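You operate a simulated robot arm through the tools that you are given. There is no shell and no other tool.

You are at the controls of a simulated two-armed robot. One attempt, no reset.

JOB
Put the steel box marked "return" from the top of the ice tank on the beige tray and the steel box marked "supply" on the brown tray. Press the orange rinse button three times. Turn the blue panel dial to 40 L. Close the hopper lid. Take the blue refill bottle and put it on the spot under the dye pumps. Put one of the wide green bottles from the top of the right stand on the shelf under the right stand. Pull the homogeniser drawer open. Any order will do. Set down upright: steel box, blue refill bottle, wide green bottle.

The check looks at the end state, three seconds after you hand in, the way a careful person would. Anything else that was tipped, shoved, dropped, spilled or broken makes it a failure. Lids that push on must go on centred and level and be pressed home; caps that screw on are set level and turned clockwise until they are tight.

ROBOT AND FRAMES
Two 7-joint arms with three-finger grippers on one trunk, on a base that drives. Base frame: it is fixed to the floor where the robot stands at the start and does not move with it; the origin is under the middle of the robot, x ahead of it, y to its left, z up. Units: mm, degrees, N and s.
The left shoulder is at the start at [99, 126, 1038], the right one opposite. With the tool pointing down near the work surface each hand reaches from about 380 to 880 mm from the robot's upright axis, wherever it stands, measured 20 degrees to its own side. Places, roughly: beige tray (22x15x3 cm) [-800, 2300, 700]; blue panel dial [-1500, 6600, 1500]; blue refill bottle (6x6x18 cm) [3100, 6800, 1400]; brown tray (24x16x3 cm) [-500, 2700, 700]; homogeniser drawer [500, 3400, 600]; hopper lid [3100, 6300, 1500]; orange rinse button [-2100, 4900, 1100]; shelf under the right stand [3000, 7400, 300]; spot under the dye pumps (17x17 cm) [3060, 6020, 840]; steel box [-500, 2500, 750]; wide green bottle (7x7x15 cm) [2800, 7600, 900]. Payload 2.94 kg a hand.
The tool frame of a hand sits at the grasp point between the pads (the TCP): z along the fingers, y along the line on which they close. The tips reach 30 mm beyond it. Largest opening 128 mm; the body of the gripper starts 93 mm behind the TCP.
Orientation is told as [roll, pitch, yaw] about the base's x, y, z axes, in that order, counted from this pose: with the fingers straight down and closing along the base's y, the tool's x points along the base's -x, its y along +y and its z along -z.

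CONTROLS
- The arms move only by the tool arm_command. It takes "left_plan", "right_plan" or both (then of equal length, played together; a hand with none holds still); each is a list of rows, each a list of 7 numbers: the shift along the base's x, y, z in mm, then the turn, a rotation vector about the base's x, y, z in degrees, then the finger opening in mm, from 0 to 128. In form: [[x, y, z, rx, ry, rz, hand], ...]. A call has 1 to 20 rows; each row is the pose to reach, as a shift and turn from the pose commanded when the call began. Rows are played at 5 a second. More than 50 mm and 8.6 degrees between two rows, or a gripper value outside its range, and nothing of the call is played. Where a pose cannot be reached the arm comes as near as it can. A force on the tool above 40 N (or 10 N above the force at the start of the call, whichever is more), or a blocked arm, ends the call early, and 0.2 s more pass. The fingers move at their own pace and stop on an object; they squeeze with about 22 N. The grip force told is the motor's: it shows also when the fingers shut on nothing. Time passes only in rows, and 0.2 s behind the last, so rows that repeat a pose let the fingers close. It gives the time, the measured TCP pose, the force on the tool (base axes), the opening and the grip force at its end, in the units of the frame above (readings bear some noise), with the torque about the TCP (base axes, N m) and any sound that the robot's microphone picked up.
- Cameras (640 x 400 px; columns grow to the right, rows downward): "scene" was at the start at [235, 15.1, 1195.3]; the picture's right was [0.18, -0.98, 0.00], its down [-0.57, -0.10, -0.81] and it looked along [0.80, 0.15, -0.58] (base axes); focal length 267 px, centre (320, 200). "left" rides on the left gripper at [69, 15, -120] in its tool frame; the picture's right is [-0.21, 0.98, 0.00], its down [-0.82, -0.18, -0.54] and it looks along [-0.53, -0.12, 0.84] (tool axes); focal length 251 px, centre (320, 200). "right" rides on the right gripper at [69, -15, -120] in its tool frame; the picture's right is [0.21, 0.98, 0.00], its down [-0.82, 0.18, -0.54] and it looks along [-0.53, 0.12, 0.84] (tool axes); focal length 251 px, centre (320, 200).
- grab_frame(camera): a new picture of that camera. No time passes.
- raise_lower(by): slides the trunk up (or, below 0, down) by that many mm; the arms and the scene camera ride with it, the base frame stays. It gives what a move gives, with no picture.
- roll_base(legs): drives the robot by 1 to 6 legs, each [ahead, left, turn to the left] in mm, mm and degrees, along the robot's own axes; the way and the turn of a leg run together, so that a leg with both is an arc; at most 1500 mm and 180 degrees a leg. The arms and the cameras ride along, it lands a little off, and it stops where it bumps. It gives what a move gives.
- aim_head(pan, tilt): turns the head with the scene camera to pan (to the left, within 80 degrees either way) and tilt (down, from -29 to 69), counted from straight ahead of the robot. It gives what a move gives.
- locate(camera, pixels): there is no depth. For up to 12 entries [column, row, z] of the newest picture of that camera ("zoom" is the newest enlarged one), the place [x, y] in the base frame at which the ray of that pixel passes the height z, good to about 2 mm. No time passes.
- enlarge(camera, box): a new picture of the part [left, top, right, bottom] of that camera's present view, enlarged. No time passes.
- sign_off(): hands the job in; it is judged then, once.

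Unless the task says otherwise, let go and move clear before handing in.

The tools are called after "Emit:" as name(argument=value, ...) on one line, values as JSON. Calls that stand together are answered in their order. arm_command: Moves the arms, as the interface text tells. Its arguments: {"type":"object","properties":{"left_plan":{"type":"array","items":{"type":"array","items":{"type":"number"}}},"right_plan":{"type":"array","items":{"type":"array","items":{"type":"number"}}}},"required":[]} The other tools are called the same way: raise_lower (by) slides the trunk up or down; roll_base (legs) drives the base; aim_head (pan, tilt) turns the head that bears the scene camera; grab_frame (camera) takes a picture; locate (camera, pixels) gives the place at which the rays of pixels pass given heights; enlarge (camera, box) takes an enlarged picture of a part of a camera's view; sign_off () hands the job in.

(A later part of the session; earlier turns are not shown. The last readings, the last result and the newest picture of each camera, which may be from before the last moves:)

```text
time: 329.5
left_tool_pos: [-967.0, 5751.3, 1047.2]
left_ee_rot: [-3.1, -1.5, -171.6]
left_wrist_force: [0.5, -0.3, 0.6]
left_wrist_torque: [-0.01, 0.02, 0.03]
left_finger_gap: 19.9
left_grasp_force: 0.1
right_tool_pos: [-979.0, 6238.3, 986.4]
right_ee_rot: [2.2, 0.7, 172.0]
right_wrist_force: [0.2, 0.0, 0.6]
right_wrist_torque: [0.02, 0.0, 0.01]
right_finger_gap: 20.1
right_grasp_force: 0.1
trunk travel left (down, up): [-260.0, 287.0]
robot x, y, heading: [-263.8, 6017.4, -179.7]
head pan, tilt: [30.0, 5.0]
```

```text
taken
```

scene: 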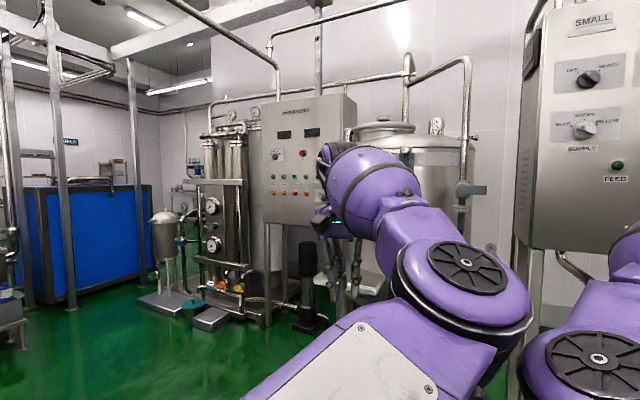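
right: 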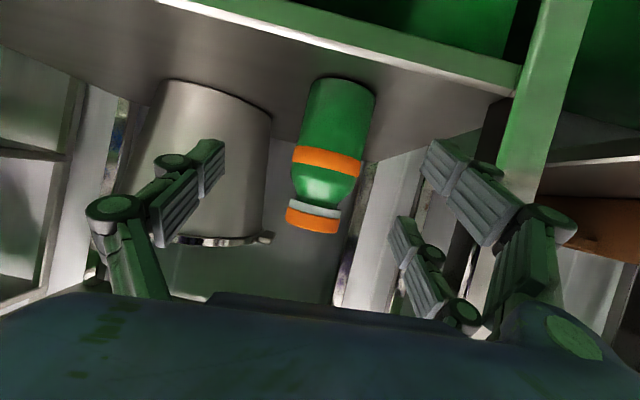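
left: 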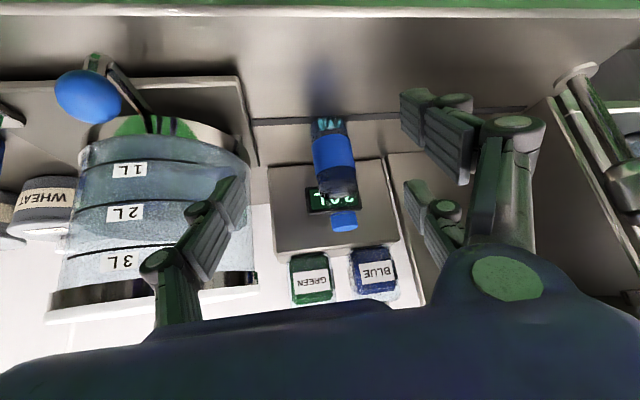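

Panel B carries three dials, the blue one at its upper right. I'll aim at it and enlarge.

Emit:
aim_head(pan=-12, tilt=-5)

Emit:
enlarge(camera="scene", box=[240, 90, 400, 230])

Emit:
aim_head(pan=35, tilt=5)

Emit:
enlarge(camera="scene", box=[280, 80, 420, 230])

```text
time: 330.6
left_tool_pos: [-966.8, 5751.3, 1048.6]
left_ee_rot: [-2.9, -1.5, -171.6]
left_wrist_force: [-0.7, -0.1, -0.2]
left_wrist_torque: [-0.04, 0.0, -0.02]
left_finger_gap: 19.9
left_grasp_force: 0.1
right_tool_pos: [-977.7, 6237.5, 985.9]
right_ee_rot: [2.2, 0.8, 172.0]
right_wrist_force: [0.0, -0.5, -0.5]
right_wrist_torque: [0.01, 0.01, 0.0]
right_finger_gap: 20.0
right_grasp_force: 0.1
trunk travel left (down, up): [-260.0, 287.0]
robot x, y, heading: [-270.5, 6011.7, -180.0]
head pan, tilt: [-12.0, -5.0]
```

```text
2.86 times, centred on (320, 160) of scene
```

zoom: 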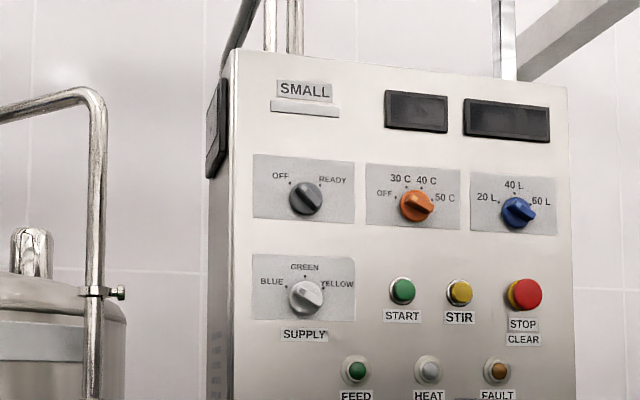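

```text
time: 331.8
left_tool_pos: [-967.2, 5752.4, 1047.4]
left_ee_rot: [-3.0, -1.5, -171.5]
left_wrist_force: [-1.1, 0.6, -0.1]
left_wrist_torque: [0.0, 0.01, -0.02]
left_finger_gap: 19.7
left_grasp_force: 0.0
right_tool_pos: [-979.0, 6238.1, 986.2]
right_ee_rot: [2.3, 0.8, 172.0]
right_wrist_force: [0.2, 0.4, -0.6]
right_wrist_torque: [0.01, 0.01, -0.02]
right_finger_gap: 20.0
right_grasp_force: 0.0
trunk travel left (down, up): [-260.0, 287.0]
robot x, y, heading: [-273.4, 6013.3, -179.8]
head pan, tilt: [35.0, 5.0]
```

```text
2.67 times, centred on (350, 155) of scene
```

zoom: 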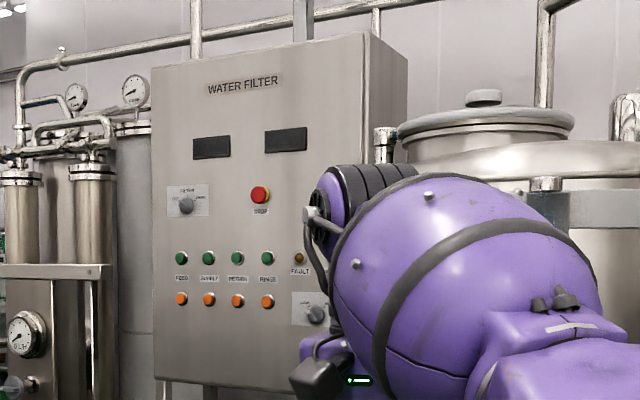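

Panel B's blue dial is marked 20 L (left), 40 L (top), 60 L (right), at roughly (-1615, 6590, 1490); on the WATER FILTER panel the RINSE orange button is the fourth in the lower row. I'll position in front of Panel B first.

Emit:
roll_base(legs=[[430, 0, 0], [0, -365, 0]])

Emit:
raise_lower(by=280)

Emit:
aim_head(pan=-15, tilt=5)

Emit:
grab_frame(camera="scene")

```text
time: 337.8
left_tool_pos: [-1394.7, 6129.6, 1048.6]
left_ee_rot: [-2.9, -1.4, -172.1]
left_wrist_force: [-0.3, -0.2, 0.0]
left_wrist_torque: [-0.02, 0.0, -0.02]
left_finger_gap: 19.8
left_grasp_force: 0.1
right_tool_pos: [-1401.2, 6614.7, 986.5]
right_ee_rot: [2.2, 0.8, 171.6]
right_wrist_force: [0.3, -0.2, 0.0]
right_wrist_torque: [-0.02, 0.01, 0.02]
right_finger_gap: 19.8
right_grasp_force: 0.2
trunk travel left (down, up): [-260.0, 287.0]
robot x, y, heading: [-699.6, 6383.9, 179.9]
head pan, tilt: [35.0, 5.0]
```

```text
time: 340.6
left_tool_pos: [-1395.5, 6128.4, 1326.7]
left_ee_rot: [-3.0, -1.3, -172.1]
left_wrist_force: [-0.2, -0.1, -0.6]
left_wrist_torque: [-0.01, -0.02, 0.0]
left_finger_gap: 20.0
left_grasp_force: 0.1
right_tool_pos: [-1402.0, 6614.8, 1265.0]
right_ee_rot: [2.1, 0.8, 171.6]
right_wrist_force: [-0.4, -0.6, 0.0]
right_wrist_torque: [-0.02, -0.01, 0.0]
right_finger_gap: 20.1
right_grasp_force: 0.0
trunk travel left (down, up): [-540.0, 7.0]
robot x, y, heading: [-695.7, 6384.5, 179.8]
head pan, tilt: [35.0, 5.0]
```

```text
time: 341.8
left_tool_pos: [-1394.2, 6128.9, 1328.5]
left_ee_rot: [-3.0, -1.5, -172.0]
left_wrist_force: [1.2, 0.1, -0.2]
left_wrist_torque: [0.01, 0.0, -0.01]
left_finger_gap: 20.0
left_grasp_force: 0.1
right_tool_pos: [-1401.9, 6615.4, 1267.2]
right_ee_rot: [2.1, 0.7, 171.5]
right_wrist_force: [0.3, 0.3, 0.3]
right_wrist_torque: [-0.02, 0.03, 0.01]
right_finger_gap: 20.0
right_grasp_force: 0.0
trunk travel left (down, up): [-540.0, 7.0]
robot x, y, heading: [-695.3, 6383.6, 179.9]
head pan, tilt: [-15.0, 5.0]
```

```text
taken
```

scene: 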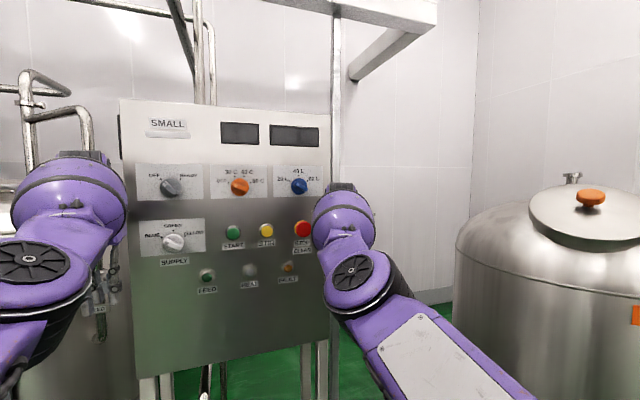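

The panel is now straight ahead, the blue dial at (299,186). I'll enlarge it.

Emit:
enlarge(camera="scene", box=[259, 155, 339, 205])

Emit:
enlarge(camera="scene", box=[120, 90, 360, 240])

```text
8.00 times, centred on (299, 180) of scene
```

zoom: 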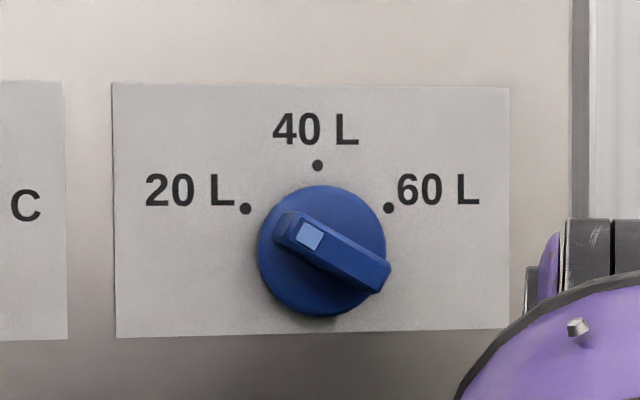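

```text
2.67 times, centred on (240, 165) of scene
```

zoom: 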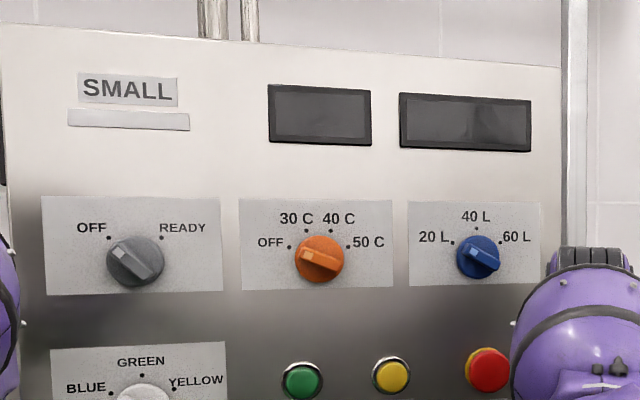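

The dial's light marker points at 20 L (upper-left dot); 40 L is the top dot, so it needs ≈60° clockwise. I'll turn the right hand to point at the panel, pre-rolled 60° counter-clockwise so it ends level.

Emit:
arm_command(right_plan=[[5, -1, 10, 3.4, 5.4, 3.8, 60], [10, -3, 20, 6.7, 10.8, 7.5, 60], [14, -4, 30, 10.1, 16.1, 11.3, 60], [18, -6, 40, 13.4, 21.5, 15.1, 60], [22, -7, 50, 16.8, 26.9, 18.9, 60], [26, -8, 60, 20.2, 32.3, 22.6, 60], [30, -10, 70, 23.5, 37.7, 26.4, 60], [34, -11, 80, 26.9, 43, 30.2, 60], [38, -13, 90, 30.2, 48.4, 34, 60], [42, -14, 100, 33.6, 53.8, 37.7, 60], [46, -15, 110, 37, 59.2, 41.5, 60], [49, -17, 118, 40.3, 64.6, 45.3, 60], [51, -18, 124, 43.7, 69.9, 49.1, 60], [52, -19, 128, 47, 75.3, 52.8, 60], [52, -20, 130, 50.4, 80.7, 56.6, 60]])

Emit:
grab_frame(camera="scene")

Emit:
grab_frame(camera="right")

```text
time: 345.0
left_tool_pos: [-1394.4, 6128.6, 1327.7]
left_ee_rot: [-2.9, -1.4, -172.1]
left_wrist_force: [-0.7, 0.3, 0.6]
left_wrist_torque: [-0.04, 0.03, -0.02]
left_finger_gap: 19.9
left_grasp_force: 0.1
right_tool_pos: [-1349.9, 6595.1, 1395.1]
right_ee_rot: [-87.5, -30.0, -86.1]
right_wrist_force: [-0.1, 1.2, 0.1]
right_wrist_torque: [0.0, -0.01, 0.05]
right_finger_gap: 60.1
right_grasp_force: 0.0
trunk travel left (down, up): [-540.0, 7.0]
robot x, y, heading: [-691.3, 6382.3, 179.8]
head pan, tilt: [-15.0, 5.0]
```

```text
taken
```

scene: 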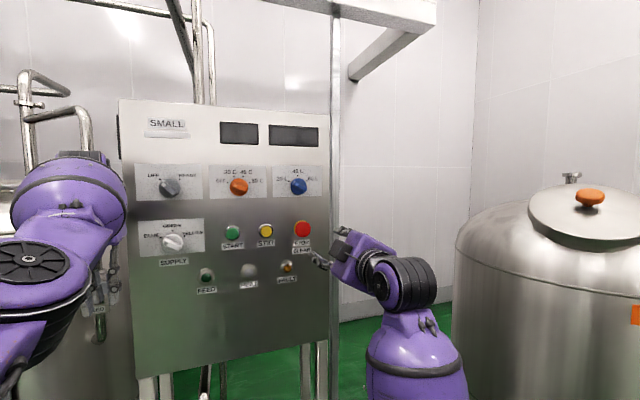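

```text
taken
```

right: 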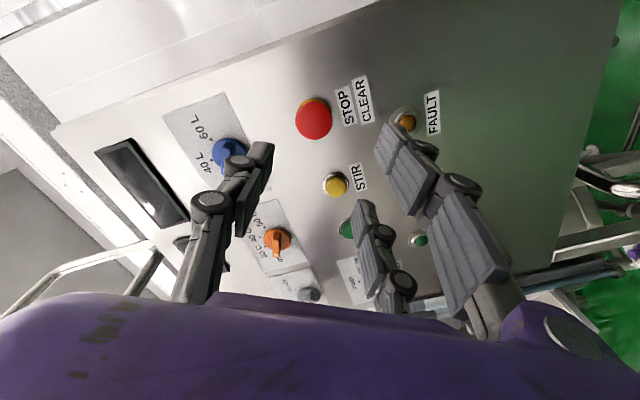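

The right camera sees the blue dial at (228,155). I'll use locate at several heights in both cameras to triangulate it and other panel features.

Emit:
locate(camera="right", pixels=[[228, 155, 1470], [228, 155, 1490], [228, 155, 1510], [312, 118, 1400], [312, 118, 1420], [334, 184, 1400], [334, 184, 1420], [277, 240, 1490]])

Emit:
locate(camera="scene", pixels=[[299, 186, 1470], [299, 186, 1480], [299, 186, 1490], [302, 229, 1380], [302, 229, 1400], [302, 229, 1420], [266, 230, 1400], [266, 230, 1380]])

```text
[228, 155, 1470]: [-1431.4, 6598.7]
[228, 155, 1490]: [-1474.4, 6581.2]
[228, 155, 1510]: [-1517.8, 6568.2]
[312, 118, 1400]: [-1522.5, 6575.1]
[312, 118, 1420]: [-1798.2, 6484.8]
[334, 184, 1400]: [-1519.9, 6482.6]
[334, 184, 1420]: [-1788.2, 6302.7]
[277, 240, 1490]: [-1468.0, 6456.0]
```

```text
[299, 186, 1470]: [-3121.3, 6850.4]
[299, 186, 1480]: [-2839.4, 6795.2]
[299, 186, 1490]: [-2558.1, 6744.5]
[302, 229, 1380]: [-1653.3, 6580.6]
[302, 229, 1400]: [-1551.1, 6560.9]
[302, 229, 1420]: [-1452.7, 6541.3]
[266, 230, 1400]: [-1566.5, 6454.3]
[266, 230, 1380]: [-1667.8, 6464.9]
```

Triangulation with STOP as reference puts the dial at about (-1552, 6557, 1525). I'll move the hand in front of it at ~150 mm and re-measure.

Emit:
arm_command(right_plan=[[-12, -9, 33, 0, 0, 0, 60], [-25, -18, 66, 0, 0, 0, 60], [-38, -26, 99, 0, 0, 0, 60], [-50, -33, 130, 0, 0, 0, 60], [-50, -33, 130, 0, 0, 0, 60]])

Emit:
grab_frame(camera="right")

Emit:
grab_frame(camera="scene")

```text
time: 346.2
left_tool_pos: [-1394.9, 6127.2, 1327.2]
left_ee_rot: [-3.0, -1.5, -172.1]
left_wrist_force: [-0.3, 0.2, 0.3]
left_wrist_torque: [0.0, 0.01, -0.02]
left_finger_gap: 19.9
left_grasp_force: 0.1
right_tool_pos: [-1401.7, 6558.3, 1525.7]
right_ee_rot: [-87.4, -30.1, -86.4]
right_wrist_force: [0.1, 0.8, -0.6]
right_wrist_torque: [-0.02, -0.01, 0.0]
right_finger_gap: 60.2
right_grasp_force: 0.1
trunk travel left (down, up): [-540.0, 7.0]
robot x, y, heading: [-694.0, 6383.9, 179.7]
head pan, tilt: [-15.0, 5.0]
```

```text
taken
```

right: 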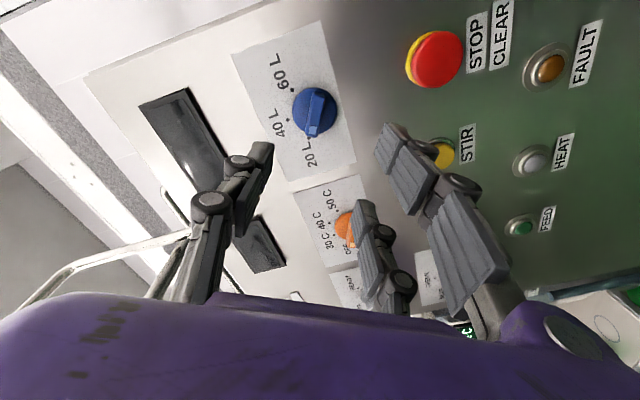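

```text
taken
```

scene: 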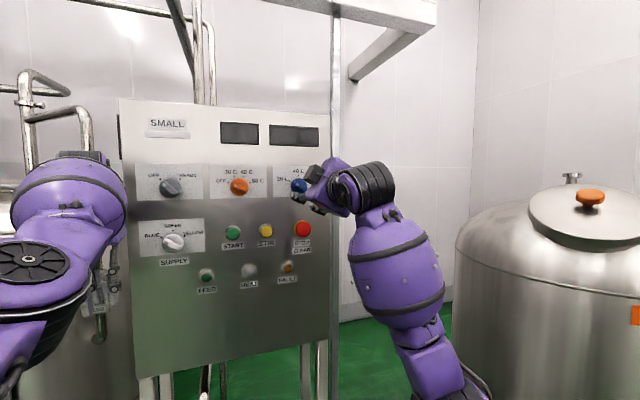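

The dial is nearly on the hand's axis with its ridge running across the closing direction, ~150 mm ahead. I'll advance 100 mm with a small correction and look.

Emit:
arm_command(right_plan=[[-30, 1, 2, 0, 0, 0, 70], [-60, 0, 2, 0, 0, 0, 70], [-85, -2, 2, 0, 0, 0, 70], [-100, -3, 2, 0, 0, 0, 70], [-100, -3, 2, 0, 0, 0, 70]])

Emit:
grab_frame(camera="right")

Emit:
enlarge(camera="scene", box=[250, 145, 370, 225])

```text
time: 347.4
left_tool_pos: [-1394.3, 6129.0, 1327.8]
left_ee_rot: [-2.9, -1.5, -172.0]
left_wrist_force: [0.2, 0.1, 0.5]
left_wrist_torque: [0.01, -0.01, -0.01]
left_finger_gap: 20.3
left_grasp_force: 0.1
right_tool_pos: [-1501.0, 6557.1, 1528.2]
right_ee_rot: [-87.5, -30.1, -86.2]
right_wrist_force: [0.3, 0.8, -0.6]
right_wrist_torque: [-0.01, -0.01, 0.0]
right_finger_gap: 69.9
right_grasp_force: 0.0
trunk travel left (down, up): [-540.0, 7.0]
robot x, y, heading: [-698.4, 6384.3, 179.9]
head pan, tilt: [-15.0, 5.0]
```

```text
taken
```

right: 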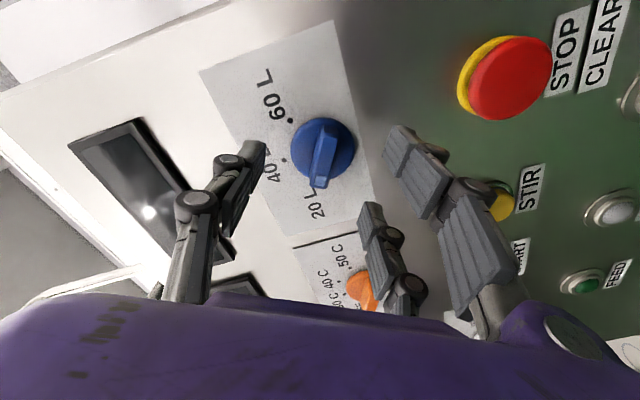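

```text
5.00 times, centred on (310, 185) of scene
```

zoom: 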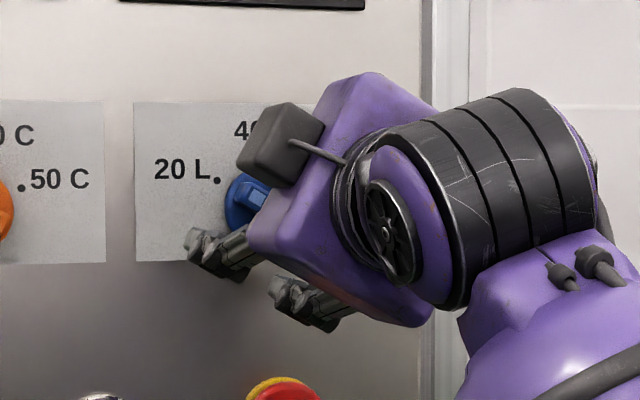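

The disc face is ≈72 mm ahead of the TCP, offset only a few mm. I'll correct laterally and advance 35 mm so the tips straddle the ridge.

Emit:
arm_command(right_plan=[[-10, -6, 0, 0, 0, 0, 70], [-20, -7, 0, 0, 0, 0, 70], [-30, -8, 0, 0, 0, 0, 70], [-35, -9, 0, 0, 0, 0, 70]])

Emit:
grab_frame(camera="right")

Emit:
enlarge(camera="right", box=[220, 100, 460, 250])

```text
time: 348.4
left_tool_pos: [-1393.0, 6127.9, 1329.1]
left_ee_rot: [-3.0, -1.5, -172.1]
left_wrist_force: [-0.4, -0.2, -0.1]
left_wrist_torque: [0.03, 0.01, 0.02]
left_finger_gap: 20.2
left_grasp_force: 0.0
right_tool_pos: [-1534.8, 6548.6, 1528.9]
right_ee_rot: [-87.5, -30.2, -86.3]
right_wrist_force: [1.0, 0.8, 0.3]
right_wrist_torque: [-0.02, 0.02, 0.0]
right_finger_gap: 70.1
right_grasp_force: 0.1
trunk travel left (down, up): [-540.0, 7.0]
robot x, y, heading: [-694.5, 6381.0, 179.6]
head pan, tilt: [-15.0, 5.0]
```

```text
taken
```

right: 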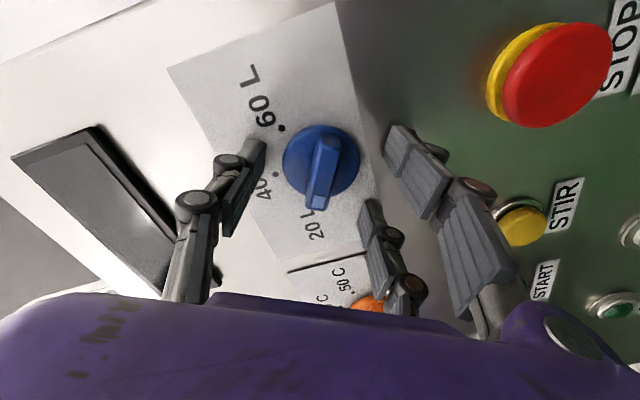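

```text
2.67 times, centred on (340, 175) of right
```

zoom: 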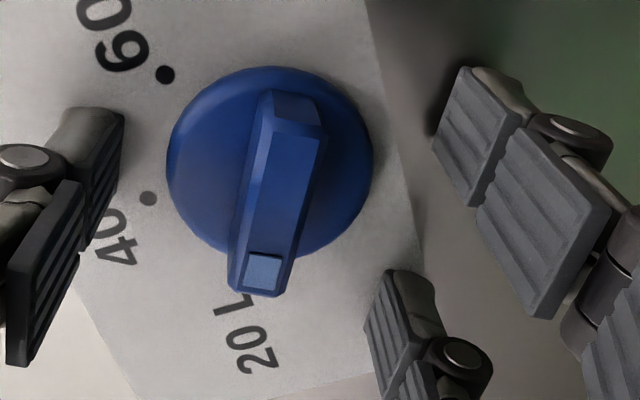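

The ridge is centred between the fingers with its marker toward 20 L. I'll close on it.

Emit:
arm_command(right_plan=[[0, 0, 0, 0, 0, 0, 50], [0, 0, 0, 0, 0, 0, 30], [0, 0, 0, 0, 0, 0, 15], [0, 0, 0, 0, 0, 0, 5], [0, 0, 0, 0, 0, 0, 5]])

Emit:
grab_frame(camera="right")

Emit:
enlarge(camera="right", box=[220, 100, 460, 250])

```text
time: 349.6
left_tool_pos: [-1392.6, 6128.0, 1329.6]
left_ee_rot: [-3.0, -1.6, -172.2]
left_wrist_force: [-0.4, 0.1, -0.6]
left_wrist_torque: [-0.01, 0.03, -0.01]
left_finger_gap: 20.0
left_grasp_force: 0.0
right_tool_pos: [-1532.7, 6549.3, 1530.9]
right_ee_rot: [-87.6, -30.1, -86.3]
right_wrist_force: [3.6, 2.7, 6.3]
right_wrist_torque: [-0.25, -0.01, -0.13]
right_finger_gap: 44.0
right_grasp_force: 45.2
trunk travel left (down, up): [-540.0, 7.0]
robot x, y, heading: [-692.8, 6381.3, 179.8]
head pan, tilt: [-15.0, 5.0]
```

```text
taken
```

right: 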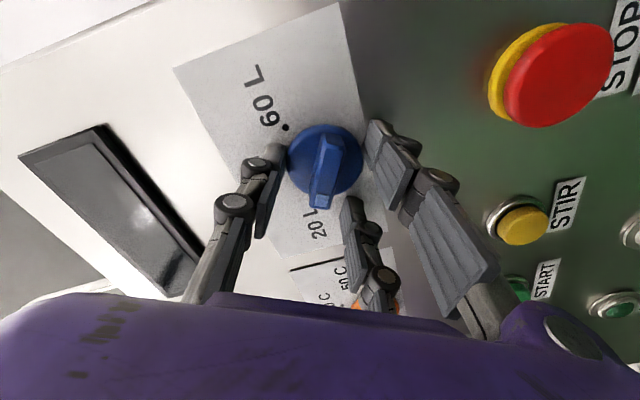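

```text
2.67 times, centred on (340, 175) of right
```

zoom: 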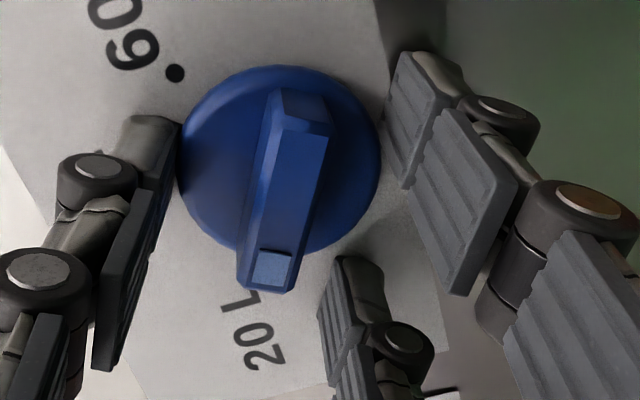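

The dial disc is gripped (44 mm, 45 N). I'll rotate 60° clockwise about the hand's axis.

Emit:
arm_command(right_plan=[[0, 0, 0, -7.5, -0.7, -0.3, 5], [0, 0, 0, -14.9, -1.3, -0.6, 5], [0, 0, 0, -22.4, -2, -0.9, 5], [0, 0, 0, -29.9, -2.6, -1.1, 5], [0, 0, 0, -37.3, -3.3, -1.4, 5], [0, 0, 0, -44.8, -4, -1.7, 5], [0, 0, 0, -52.3, -4.6, -2, 5], [0, 0, 0, -59.7, -5.3, -2.3, 5], [0, 0, 0, -59.7, -5.3, -2.3, 5]])

Emit:
grab_frame(camera="right")

Emit:
enlarge(camera="right", box=[220, 100, 460, 250])

```text
time: 351.6
left_tool_pos: [-1393.6, 6131.3, 1330.1]
left_ee_rot: [-3.0, -1.5, -172.1]
left_wrist_force: [0.5, 0.3, -0.4]
left_wrist_torque: [0.03, -0.01, -0.01]
left_finger_gap: 20.1
left_grasp_force: 0.0
right_tool_pos: [-1534.5, 6554.5, 1530.4]
right_ee_rot: [7.7, -88.2, 177.0]
right_wrist_force: [-8.4, 18.0, 24.3]
right_wrist_torque: [-0.03, 0.72, -0.56]
right_finger_gap: 43.6
right_grasp_force: 44.4
trunk travel left (down, up): [-540.0, 7.0]
robot x, y, heading: [-694.3, 6382.3, 179.8]
head pan, tilt: [-15.0, 5.0]
```

```text
taken
```

right: 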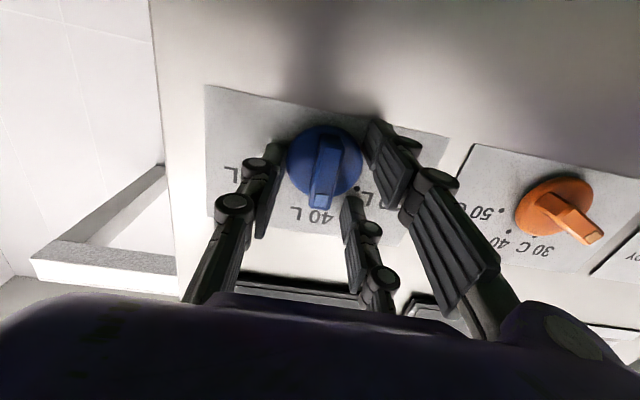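

```text
2.67 times, centred on (340, 175) of right
```

zoom: 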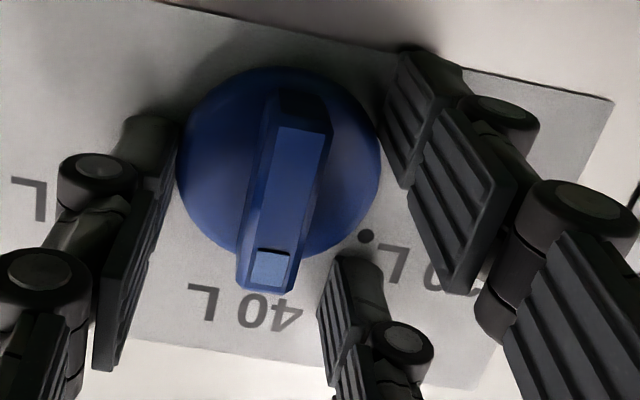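

The dial followed the hand; its marker now points at the 40 L label. I'll relieve the small side load, open, and back straight off to check from the front.

Emit:
arm_command(right_plan=[[0, 2, 1.5, 0, 0, 0, 5], [0, 2.5, 3, 0, 0, 0, 5], [0, 2.5, 3, 0, 0, 0, 30], [0, 2.5, 3, 0, 0, 0, 55], [0, 2.5, 3, 0, 0, 0, 75], [0, 2.5, 3, 0, 0, 0, 75], [25, 4, 3, 0, 0, 0, 75], [60, 7, 3, 0, 0, 0, 75], [100, 10, 3, 0, 0, 0, 75]])

Emit:
grab_frame(camera="right")

Emit:
enlarge(camera="scene", box=[259, 155, 339, 205])

```text
time: 353.6
left_tool_pos: [-1394.8, 6129.0, 1329.2]
left_ee_rot: [-3.0, -1.5, -172.2]
left_wrist_force: [-0.9, 0.1, 0.4]
left_wrist_torque: [0.01, 0.01, 0.0]
left_finger_gap: 19.9
left_grasp_force: 0.0
right_tool_pos: [-1434.6, 6560.3, 1531.6]
right_ee_rot: [2.2, -87.8, -177.2]
right_wrist_force: [-0.7, -0.6, 0.6]
right_wrist_torque: [0.03, -0.02, 0.03]
right_finger_gap: 75.5
right_grasp_force: 0.1
trunk travel left (down, up): [-540.0, 7.0]
robot x, y, heading: [-695.1, 6385.1, 179.8]
head pan, tilt: [-15.0, 5.0]
```

```text
taken
```

right: 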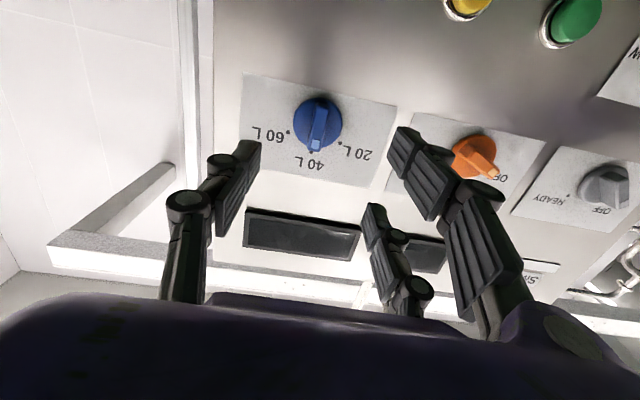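

```text
8.00 times, centred on (299, 180) of scene
```

zoom: 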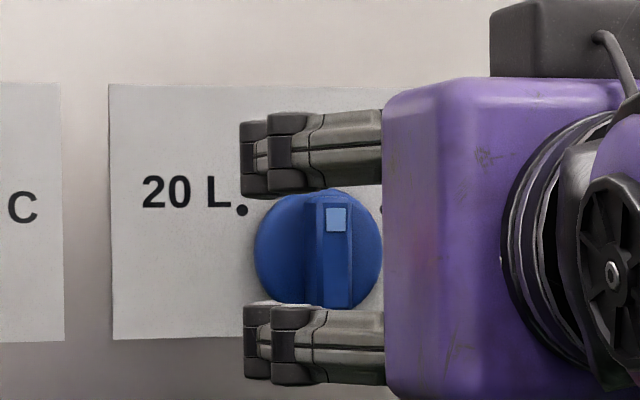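

From the front the ridge is now vertical with its marker up. I'll enlarge the right view to verify against the 40 L dot.

Emit:
enlarge(camera="right", box=[240, 70, 400, 190])

```text
3.33 times, centred on (320, 130) of right
```

zoom: 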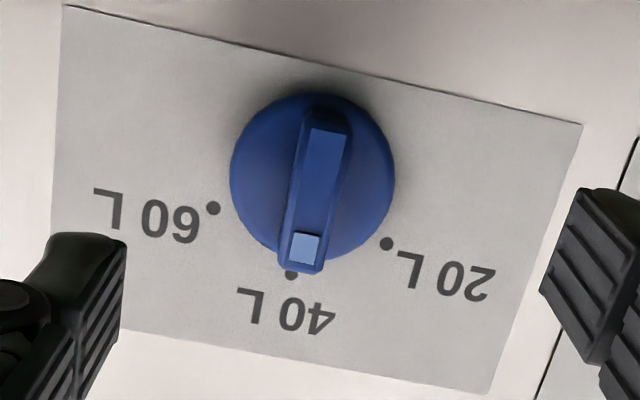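

The marker is within ~3° of the 40 L dot (slightly toward 20 L). I'll move the hand out of the scene camera's view for a frontal check.

Emit:
arm_command(right_plan=[[30, 20, -20, 0, 0, 0, 75], [60, 45, -40, 0, 0, 0, 75], [85, 75, -60, 0, 0, 0, 75]])

Emit:
enlarge(camera="scene", box=[267, 160, 331, 200])

```text
time: 354.4
left_tool_pos: [-1394.9, 6129.3, 1327.5]
left_ee_rot: [-2.9, -1.5, -172.1]
left_wrist_force: [-0.2, 0.6, -0.1]
left_wrist_torque: [0.0, 0.03, 0.0]
left_finger_gap: 19.9
left_grasp_force: 0.0
right_tool_pos: [-1351.5, 6636.0, 1473.7]
right_ee_rot: [2.4, -87.8, -177.5]
right_wrist_force: [-0.6, 0.7, -0.1]
right_wrist_torque: [0.02, 0.01, 0.05]
right_finger_gap: 74.9
right_grasp_force: 0.0
trunk travel left (down, up): [-540.0, 7.0]
robot x, y, heading: [-695.9, 6384.3, 179.9]
head pan, tilt: [-15.0, 5.0]
```

```text
10.00 times, centred on (299, 180) of scene
```

zoom: 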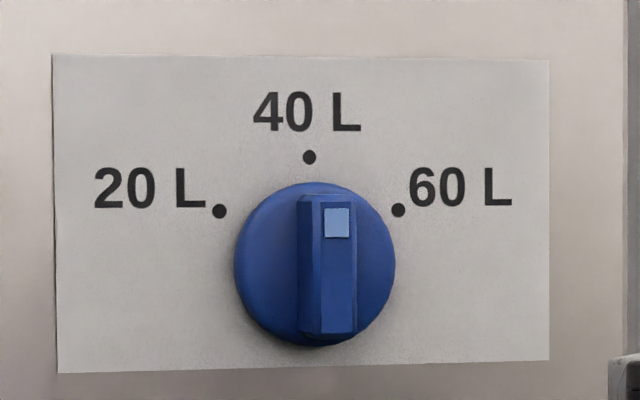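

The dial reads 40 L from straight ahead (ridge vertical under the 40 L dot). Now the rinse button: I'll slide left and turn to see the WATER FILTER panel and the floor before it.

Emit:
roll_base(legs=[[0, 400, 0], [0, 0, 45]])

Emit:
raise_lower(by=-250)

Emit:
aim_head(pan=0, tilt=15)

Emit:
grab_frame(camera="scene")

```text
time: 360.7
left_tool_pos: [-1006.9, 5285.2, 1328.1]
left_ee_rot: [-2.9, -1.5, -126.8]
left_wrist_force: [-0.7, -0.7, -0.6]
left_wrist_torque: [-0.02, -0.04, -0.02]
left_finger_gap: 20.1
left_grasp_force: 0.1
right_tool_pos: [-1338.6, 5670.9, 1473.3]
right_ee_rot: [1.6, -87.8, -131.1]
right_wrist_force: [-0.5, 0.5, 0.3]
right_wrist_torque: [-0.02, 0.03, 0.01]
right_finger_gap: 74.9
right_grasp_force: 0.0
trunk travel left (down, up): [-540.0, 7.0]
robot x, y, heading: [-694.9, 5963.0, -134.9]
head pan, tilt: [-15.0, 5.0]
```

```text
time: 363.3
left_tool_pos: [-1006.2, 5285.1, 1077.8]
left_ee_rot: [-3.0, -1.5, -126.8]
left_wrist_force: [-0.9, 0.1, 0.9]
left_wrist_torque: [-0.02, 0.01, 0.03]
left_finger_gap: 20.0
left_grasp_force: 0.2
right_tool_pos: [-1338.2, 5669.8, 1223.7]
right_ee_rot: [1.8, -87.8, -131.2]
right_wrist_force: [0.6, -0.1, 0.1]
right_wrist_torque: [-0.03, -0.02, 0.02]
right_finger_gap: 75.0
right_grasp_force: 0.1
trunk travel left (down, up): [-290.0, 257.0]
robot x, y, heading: [-694.2, 5958.4, -135.0]
head pan, tilt: [-15.0, 5.0]
```

```text
time: 364.1
left_tool_pos: [-1005.6, 5284.7, 1077.9]
left_ee_rot: [-3.0, -1.6, -126.7]
left_wrist_force: [0.7, -0.4, 0.0]
left_wrist_torque: [0.0, -0.03, 0.0]
left_finger_gap: 20.2
left_grasp_force: 0.1
right_tool_pos: [-1338.1, 5669.9, 1223.6]
right_ee_rot: [1.4, -87.7, -130.9]
right_wrist_force: [-0.1, 0.4, 0.0]
right_wrist_torque: [0.01, 0.01, -0.02]
right_finger_gap: 75.0
right_grasp_force: 0.1
trunk travel left (down, up): [-290.0, 257.0]
robot x, y, heading: [-696.0, 5960.4, -134.9]
head pan, tilt: [0.0, 15.0]
```

```text
taken
```

scene: 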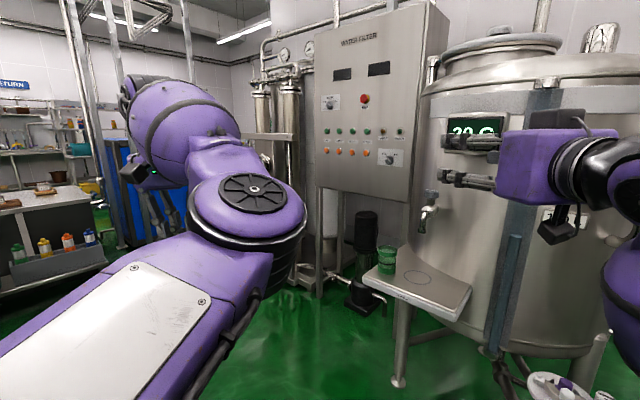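

The WATER FILTER panel is at (370,110), its lower orange row at row ~153; the 20 °C tank with a tray and green cup is at right. I'll locate the floor obstacles.

Emit:
locate(camera="scene", pixels=[[398, 384, 0], [320, 297, 0], [365, 312, 0], [380, 300, 0], [300, 285, 0], [400, 270, 650], [460, 320, 650], [370, 283, 650], [470, 290, 650]])

Emit:
enlarge(camera="scene", box=[300, 20, 460, 200])

```text
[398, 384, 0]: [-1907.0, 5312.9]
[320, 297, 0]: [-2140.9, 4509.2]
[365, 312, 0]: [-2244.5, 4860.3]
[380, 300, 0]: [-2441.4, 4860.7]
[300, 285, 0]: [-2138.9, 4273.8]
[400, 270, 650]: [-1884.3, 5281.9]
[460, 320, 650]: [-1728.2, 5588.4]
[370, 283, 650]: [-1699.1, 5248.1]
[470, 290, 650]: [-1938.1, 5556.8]
```

```text
2.22 times, centred on (380, 110) of scene
```

zoom: 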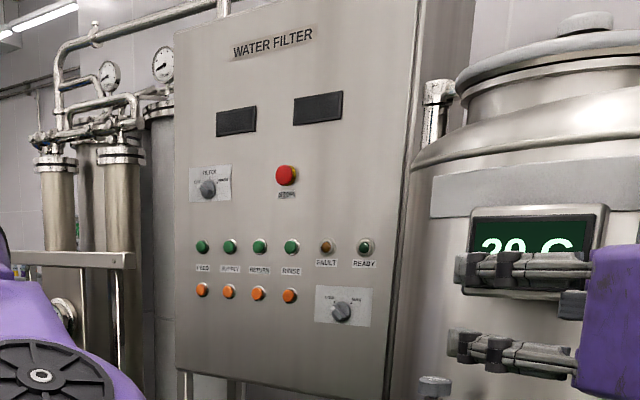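

Panel A's legs and pump are at x≈-2140…-2240; the 20 °C tank's tray front is x≈-1700. I'll square up to -x again and look left to judge the space beside the blue tank.

Emit:
roll_base(legs=[[0, 0, -45]])

Emit:
aim_head(pan=75, tilt=25)

Emit:
grab_frame(camera="scene")

```text
time: 366.5
left_tool_pos: [-1393.5, 5699.6, 1078.3]
left_ee_rot: [-3.0, -1.5, -171.6]
left_wrist_force: [-1.0, 0.0, -0.7]
left_wrist_torque: [-0.02, 0.0, 0.0]
left_finger_gap: 20.1
left_grasp_force: 0.1
right_tool_pos: [-1357.7, 6207.1, 1222.9]
right_ee_rot: [1.6, -87.8, -175.9]
right_wrist_force: [-0.1, 0.9, 0.1]
right_wrist_torque: [-0.03, 0.02, -0.01]
right_finger_gap: 75.1
right_grasp_force: 0.1
trunk travel left (down, up): [-290.0, 257.0]
robot x, y, heading: [-696.0, 5964.7, -179.5]
head pan, tilt: [0.0, 15.0]
```

```text
time: 368.0
left_tool_pos: [-1393.1, 5700.3, 1078.3]
left_ee_rot: [-3.0, -1.4, -171.6]
left_wrist_force: [0.2, 0.4, 0.1]
left_wrist_torque: [-0.02, 0.03, 0.0]
left_finger_gap: 20.0
left_grasp_force: 0.0
right_tool_pos: [-1357.5, 6206.9, 1223.1]
right_ee_rot: [1.4, -87.7, -175.6]
right_wrist_force: [0.1, 0.0, -0.4]
right_wrist_torque: [0.04, -0.03, -0.02]
right_finger_gap: 75.1
right_grasp_force: 0.2
trunk travel left (down, up): [-290.0, 257.0]
robot x, y, heading: [-697.2, 5963.2, -179.4]
head pan, tilt: [75.0, 25.0]
```

```text
taken
```

scene: 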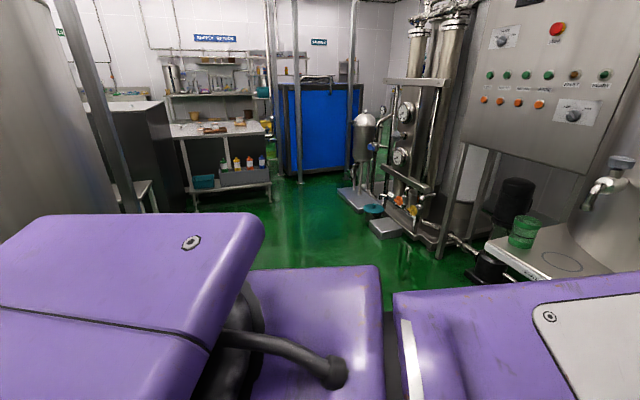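

The area in front of the filter panel is open floor. I'll locate the post at (128,212), the skid and stool edges.

Emit:
locate(camera="scene", pixels=[[128, 213, 0], [390, 235, 0], [345, 200, 0], [440, 255, 0], [490, 280, 0], [190, 210, 0], [486, 240, 650], [375, 210, 0], [540, 280, 650]])

Emit:
enlarge(camera="scene", box=[450, 0, 640, 140])

```text
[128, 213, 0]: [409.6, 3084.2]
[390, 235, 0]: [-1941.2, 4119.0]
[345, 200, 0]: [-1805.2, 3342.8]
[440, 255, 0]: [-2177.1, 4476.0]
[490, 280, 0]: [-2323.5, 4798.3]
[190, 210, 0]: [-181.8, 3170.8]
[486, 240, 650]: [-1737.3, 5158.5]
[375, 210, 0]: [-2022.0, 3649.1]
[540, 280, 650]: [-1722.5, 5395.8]
```

```text
2.86 times, centred on (545, 70) of scene
```

zoom: 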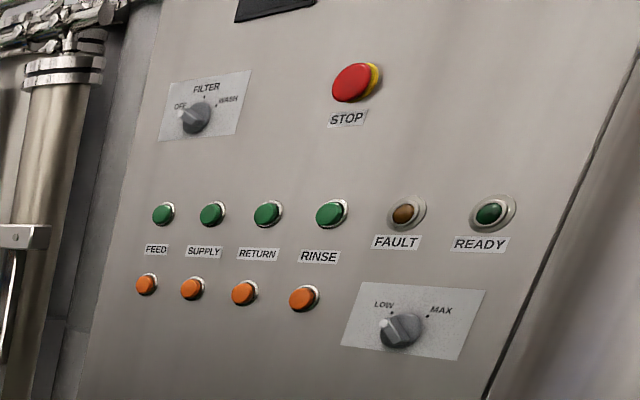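

Labels confirm the orange button under RINSE (302,297 in the zoom). I'll fold the left arm out and back so it won't meet the filter skid, then move in with the right arm already pointing forward.

Emit:
arm_command(left_plan=[[10, -25, 0, 0, 0, 1, 20], [32, -55, 0, 0, 0, 3, 20], [62, -85, 0, 0, 0, 5, 20], [97, -108, 0, 0, 0, 8, 20], [132, -128, 0, 0, 0, 11, 20], [168, -140, 0, 0, 0, 14, 20], [205, -148, 0, 0, 0, 18, 20], [242, -155, 0, 0, 0, 22, 20], [276, -170, 0, 0, 0, 26, 20], [308, -190, 0, 0, 0, 30, 20], [336, -207, 0, 0, 0, 33, 20]])

Emit:
roll_base(legs=[[200, 0, -0.5], [0, 1210, 0]])

Emit:
aim_head(pan=-5, tilt=10)

Emit:
grab_frame(camera="scene")

```text
time: 370.4
left_tool_pos: [-1054.1, 5490.9, 1077.1]
left_ee_rot: [-3.1, -1.4, -138.4]
left_wrist_force: [0.1, -0.3, 0.2]
left_wrist_torque: [-0.02, -0.03, 0.01]
left_finger_gap: 19.9
left_grasp_force: 0.0
right_tool_pos: [-1356.5, 6205.9, 1224.6]
right_ee_rot: [0.7, -87.8, -174.9]
right_wrist_force: [-0.2, -0.3, 0.2]
right_wrist_torque: [-0.04, -0.02, -0.02]
right_finger_gap: 75.1
right_grasp_force: 0.1
trunk travel left (down, up): [-290.0, 257.0]
robot x, y, heading: [-699.9, 5966.4, -179.3]
head pan, tilt: [75.0, 25.0]
```

```text
time: 371.8
left_tool_pos: [-1215.3, 5490.8, 1076.7]
left_ee_rot: [-3.1, -1.4, -138.7]
left_wrist_force: [0.1, 0.7, -1.0]
left_wrist_torque: [0.04, 0.01, 0.02]
left_finger_gap: 20.3
left_grasp_force: 0.1
right_tool_pos: [-1513.3, 6205.6, 1222.5]
right_ee_rot: [-1.8, -87.7, -172.5]
right_wrist_force: [0.2, -0.1, 0.7]
right_wrist_torque: [0.05, 0.0, 0.04]
right_finger_gap: 0.0
right_grasp_force: 3.3
trunk travel left (down, up): [-290.0, 257.0]
robot x, y, heading: [-854.4, 5960.7, -179.8]
head pan, tilt: [75.0, 25.0]
stopped in leg 1: the force on the tool passed its limit at 107 N (the readings are from after the stop); the commanded pose is now the measured one
```

```text
time: 373.4
left_tool_pos: [-1215.3, 5491.3, 1077.1]
left_ee_rot: [-3.1, -1.4, -138.8]
left_wrist_force: [-0.1, 0.0, 0.0]
left_wrist_torque: [0.0, -0.01, -0.01]
left_finger_gap: 19.8
left_grasp_force: 0.1
right_tool_pos: [-1512.2, 6206.9, 1223.4]
right_ee_rot: [-2.6, -87.9, -171.7]
right_wrist_force: [-0.5, 0.4, 0.4]
right_wrist_torque: [-0.02, 0.01, -0.01]
right_finger_gap: 0.0
right_grasp_force: 3.3
trunk travel left (down, up): [-290.0, 257.0]
robot x, y, heading: [-852.7, 5961.5, -179.9]
head pan, tilt: [-5.0, 10.0]
```

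```text
taken
```

scene: 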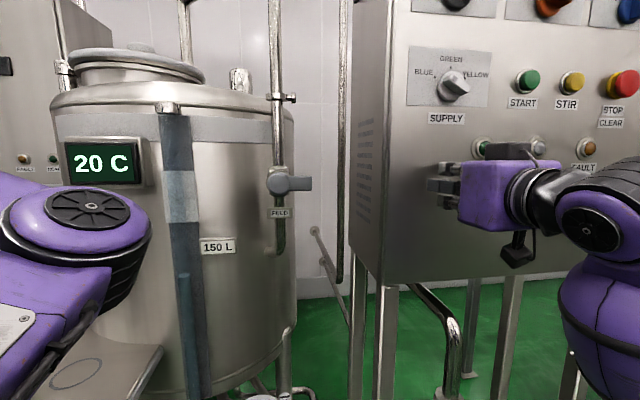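

The right hand touched Panel B's face while driving (I misjudged how far left that panel reaches). I'll back off and inspect for any effect.

Emit:
roll_base(legs=[[-160, 0, 0]])

Emit:
aim_head(pan=-20, tilt=-2)

Emit:
grab_frame(camera="scene")

Emit:
enlarge(camera="scene", box=[220, 40, 460, 260])

Emit:
grab_frame(camera="right")

```text
time: 374.8
left_tool_pos: [-1055.0, 5492.6, 1077.1]
left_ee_rot: [-3.0, -1.4, -138.8]
left_wrist_force: [0.0, -0.1, -0.3]
left_wrist_torque: [0.0, 0.06, 0.02]
left_finger_gap: 20.1
left_grasp_force: 0.1
right_tool_pos: [-1353.0, 6206.4, 1224.3]
right_ee_rot: [-2.5, -87.9, -171.8]
right_wrist_force: [0.5, -0.2, 0.8]
right_wrist_torque: [0.0, -0.05, -0.01]
right_finger_gap: 75.1
right_grasp_force: 0.1
trunk travel left (down, up): [-290.0, 257.0]
robot x, y, heading: [-691.7, 5958.8, -179.9]
head pan, tilt: [-5.0, 10.0]
```

```text
time: 375.6
left_tool_pos: [-1055.5, 5492.4, 1077.6]
left_ee_rot: [-3.1, -1.4, -138.7]
left_wrist_force: [0.5, 0.2, -0.9]
left_wrist_torque: [0.01, -0.02, 0.02]
left_finger_gap: 20.2
left_grasp_force: 0.1
right_tool_pos: [-1352.7, 6207.9, 1224.1]
right_ee_rot: [-2.5, -87.9, -171.9]
right_wrist_force: [-1.3, 0.0, 0.5]
right_wrist_torque: [0.02, -0.01, -0.01]
right_finger_gap: 74.8
right_grasp_force: 0.2
trunk travel left (down, up): [-290.0, 257.0]
robot x, y, heading: [-697.3, 5964.6, -179.7]
head pan, tilt: [-20.0, -2.0]
```

```text
taken
```

scene: 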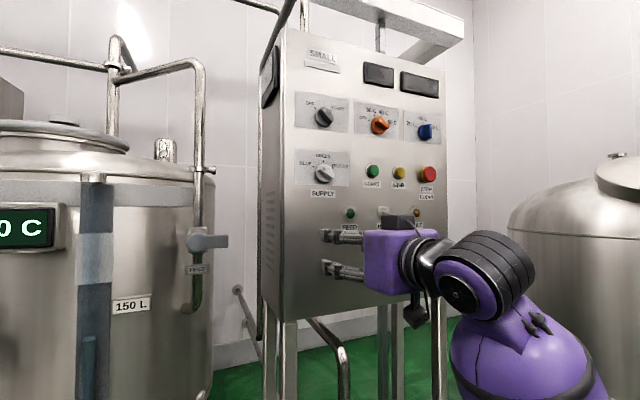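

```text
1.82 times, centred on (340, 150) of scene
```

zoom: 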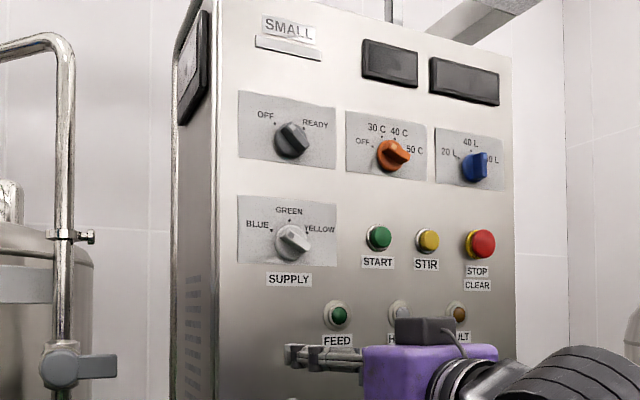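

```text
taken
```

right: 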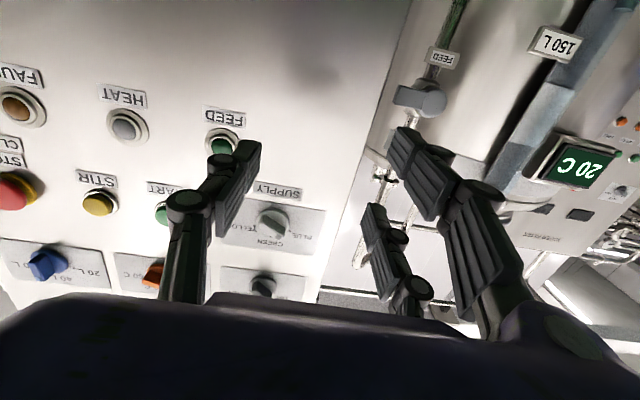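

No visible damage or change: contact was on the plain lower-left corner of Panel B, and the blue dial still points to 40 L. I'll now strafe left first, well behind the panels, then along to y≈4750.

Emit:
roll_base(legs=[[0, 230, 0], [90, 0, 0], [0, 980, 0]])

Emit:
aim_head(pan=-5, tilt=10)

Emit:
grab_frame(camera="scene")

```text
time: 387.3
left_tool_pos: [-1104.6, 4277.2, 1076.7]
left_ee_rot: [-3.0, -1.4, -136.8]
left_wrist_force: [0.1, -1.0, -0.1]
left_wrist_torque: [-0.01, 0.05, 0.01]
left_finger_gap: 20.1
left_grasp_force: 0.1
right_tool_pos: [-1422.9, 4982.9, 1223.8]
right_ee_rot: [-2.6, -88.0, -170.1]
right_wrist_force: [-0.7, 0.1, 0.0]
right_wrist_torque: [0.04, -0.01, -0.05]
right_finger_gap: 75.1
right_grasp_force: 0.0
trunk travel left (down, up): [-290.0, 257.0]
robot x, y, heading: [-759.2, 4756.9, -178.1]
head pan, tilt: [-20.0, -2.0]
```

```text
time: 388.1
left_tool_pos: [-1104.2, 4278.3, 1076.6]
left_ee_rot: [-3.0, -1.3, -136.9]
left_wrist_force: [0.6, -0.5, 0.7]
left_wrist_torque: [0.02, 0.01, 0.0]
left_finger_gap: 20.1
left_grasp_force: 0.1
right_tool_pos: [-1422.8, 4983.7, 1224.0]
right_ee_rot: [-2.4, -87.9, -170.2]
right_wrist_force: [1.3, -0.3, 0.4]
right_wrist_torque: [0.0, -0.01, -0.02]
right_finger_gap: 75.0
right_grasp_force: 0.0
trunk travel left (down, up): [-290.0, 257.0]
robot x, y, heading: [-763.1, 4757.5, -177.7]
head pan, tilt: [-5.0, 10.0]
```

```text
taken
```

scene: 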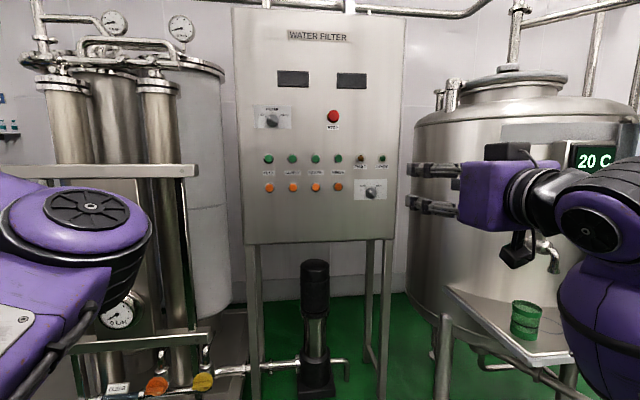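

Panel A is straight ahead; the orange RINSE button is at (338,187). I'll enlarge and get ray intersections at several heights.

Emit:
enlarge(camera="scene", box=[240, 100, 400, 210])

Emit:
locate(camera="scene", pixels=[[338, 187, 1050], [338, 187, 1080], [338, 187, 1100], [338, 187, 1120], [316, 187, 1100], [250, 245, 900], [392, 240, 900]])

Emit:
grab_frame(camera="right")

```text
3.64 times, centred on (320, 155) of scene
```

zoom: 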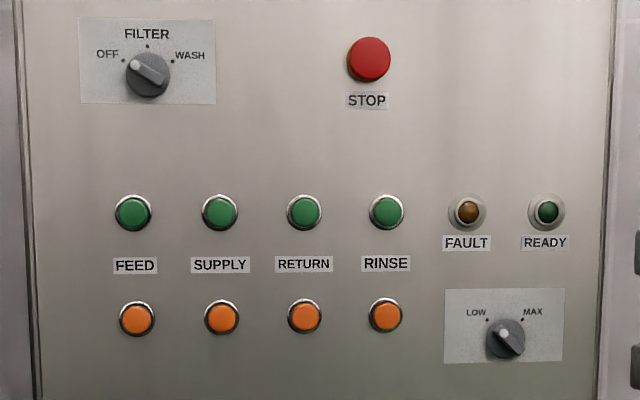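

```text
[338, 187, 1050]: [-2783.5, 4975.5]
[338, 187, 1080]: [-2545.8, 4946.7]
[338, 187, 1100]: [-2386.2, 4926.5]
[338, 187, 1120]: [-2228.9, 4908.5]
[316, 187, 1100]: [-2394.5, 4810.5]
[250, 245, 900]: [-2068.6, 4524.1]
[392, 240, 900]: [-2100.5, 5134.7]
```

```text
taken
```

right: 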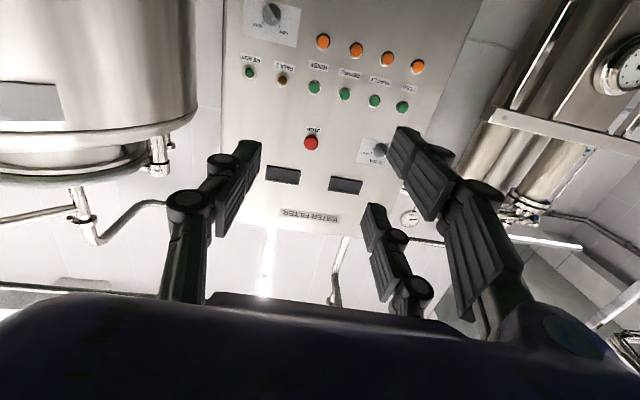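

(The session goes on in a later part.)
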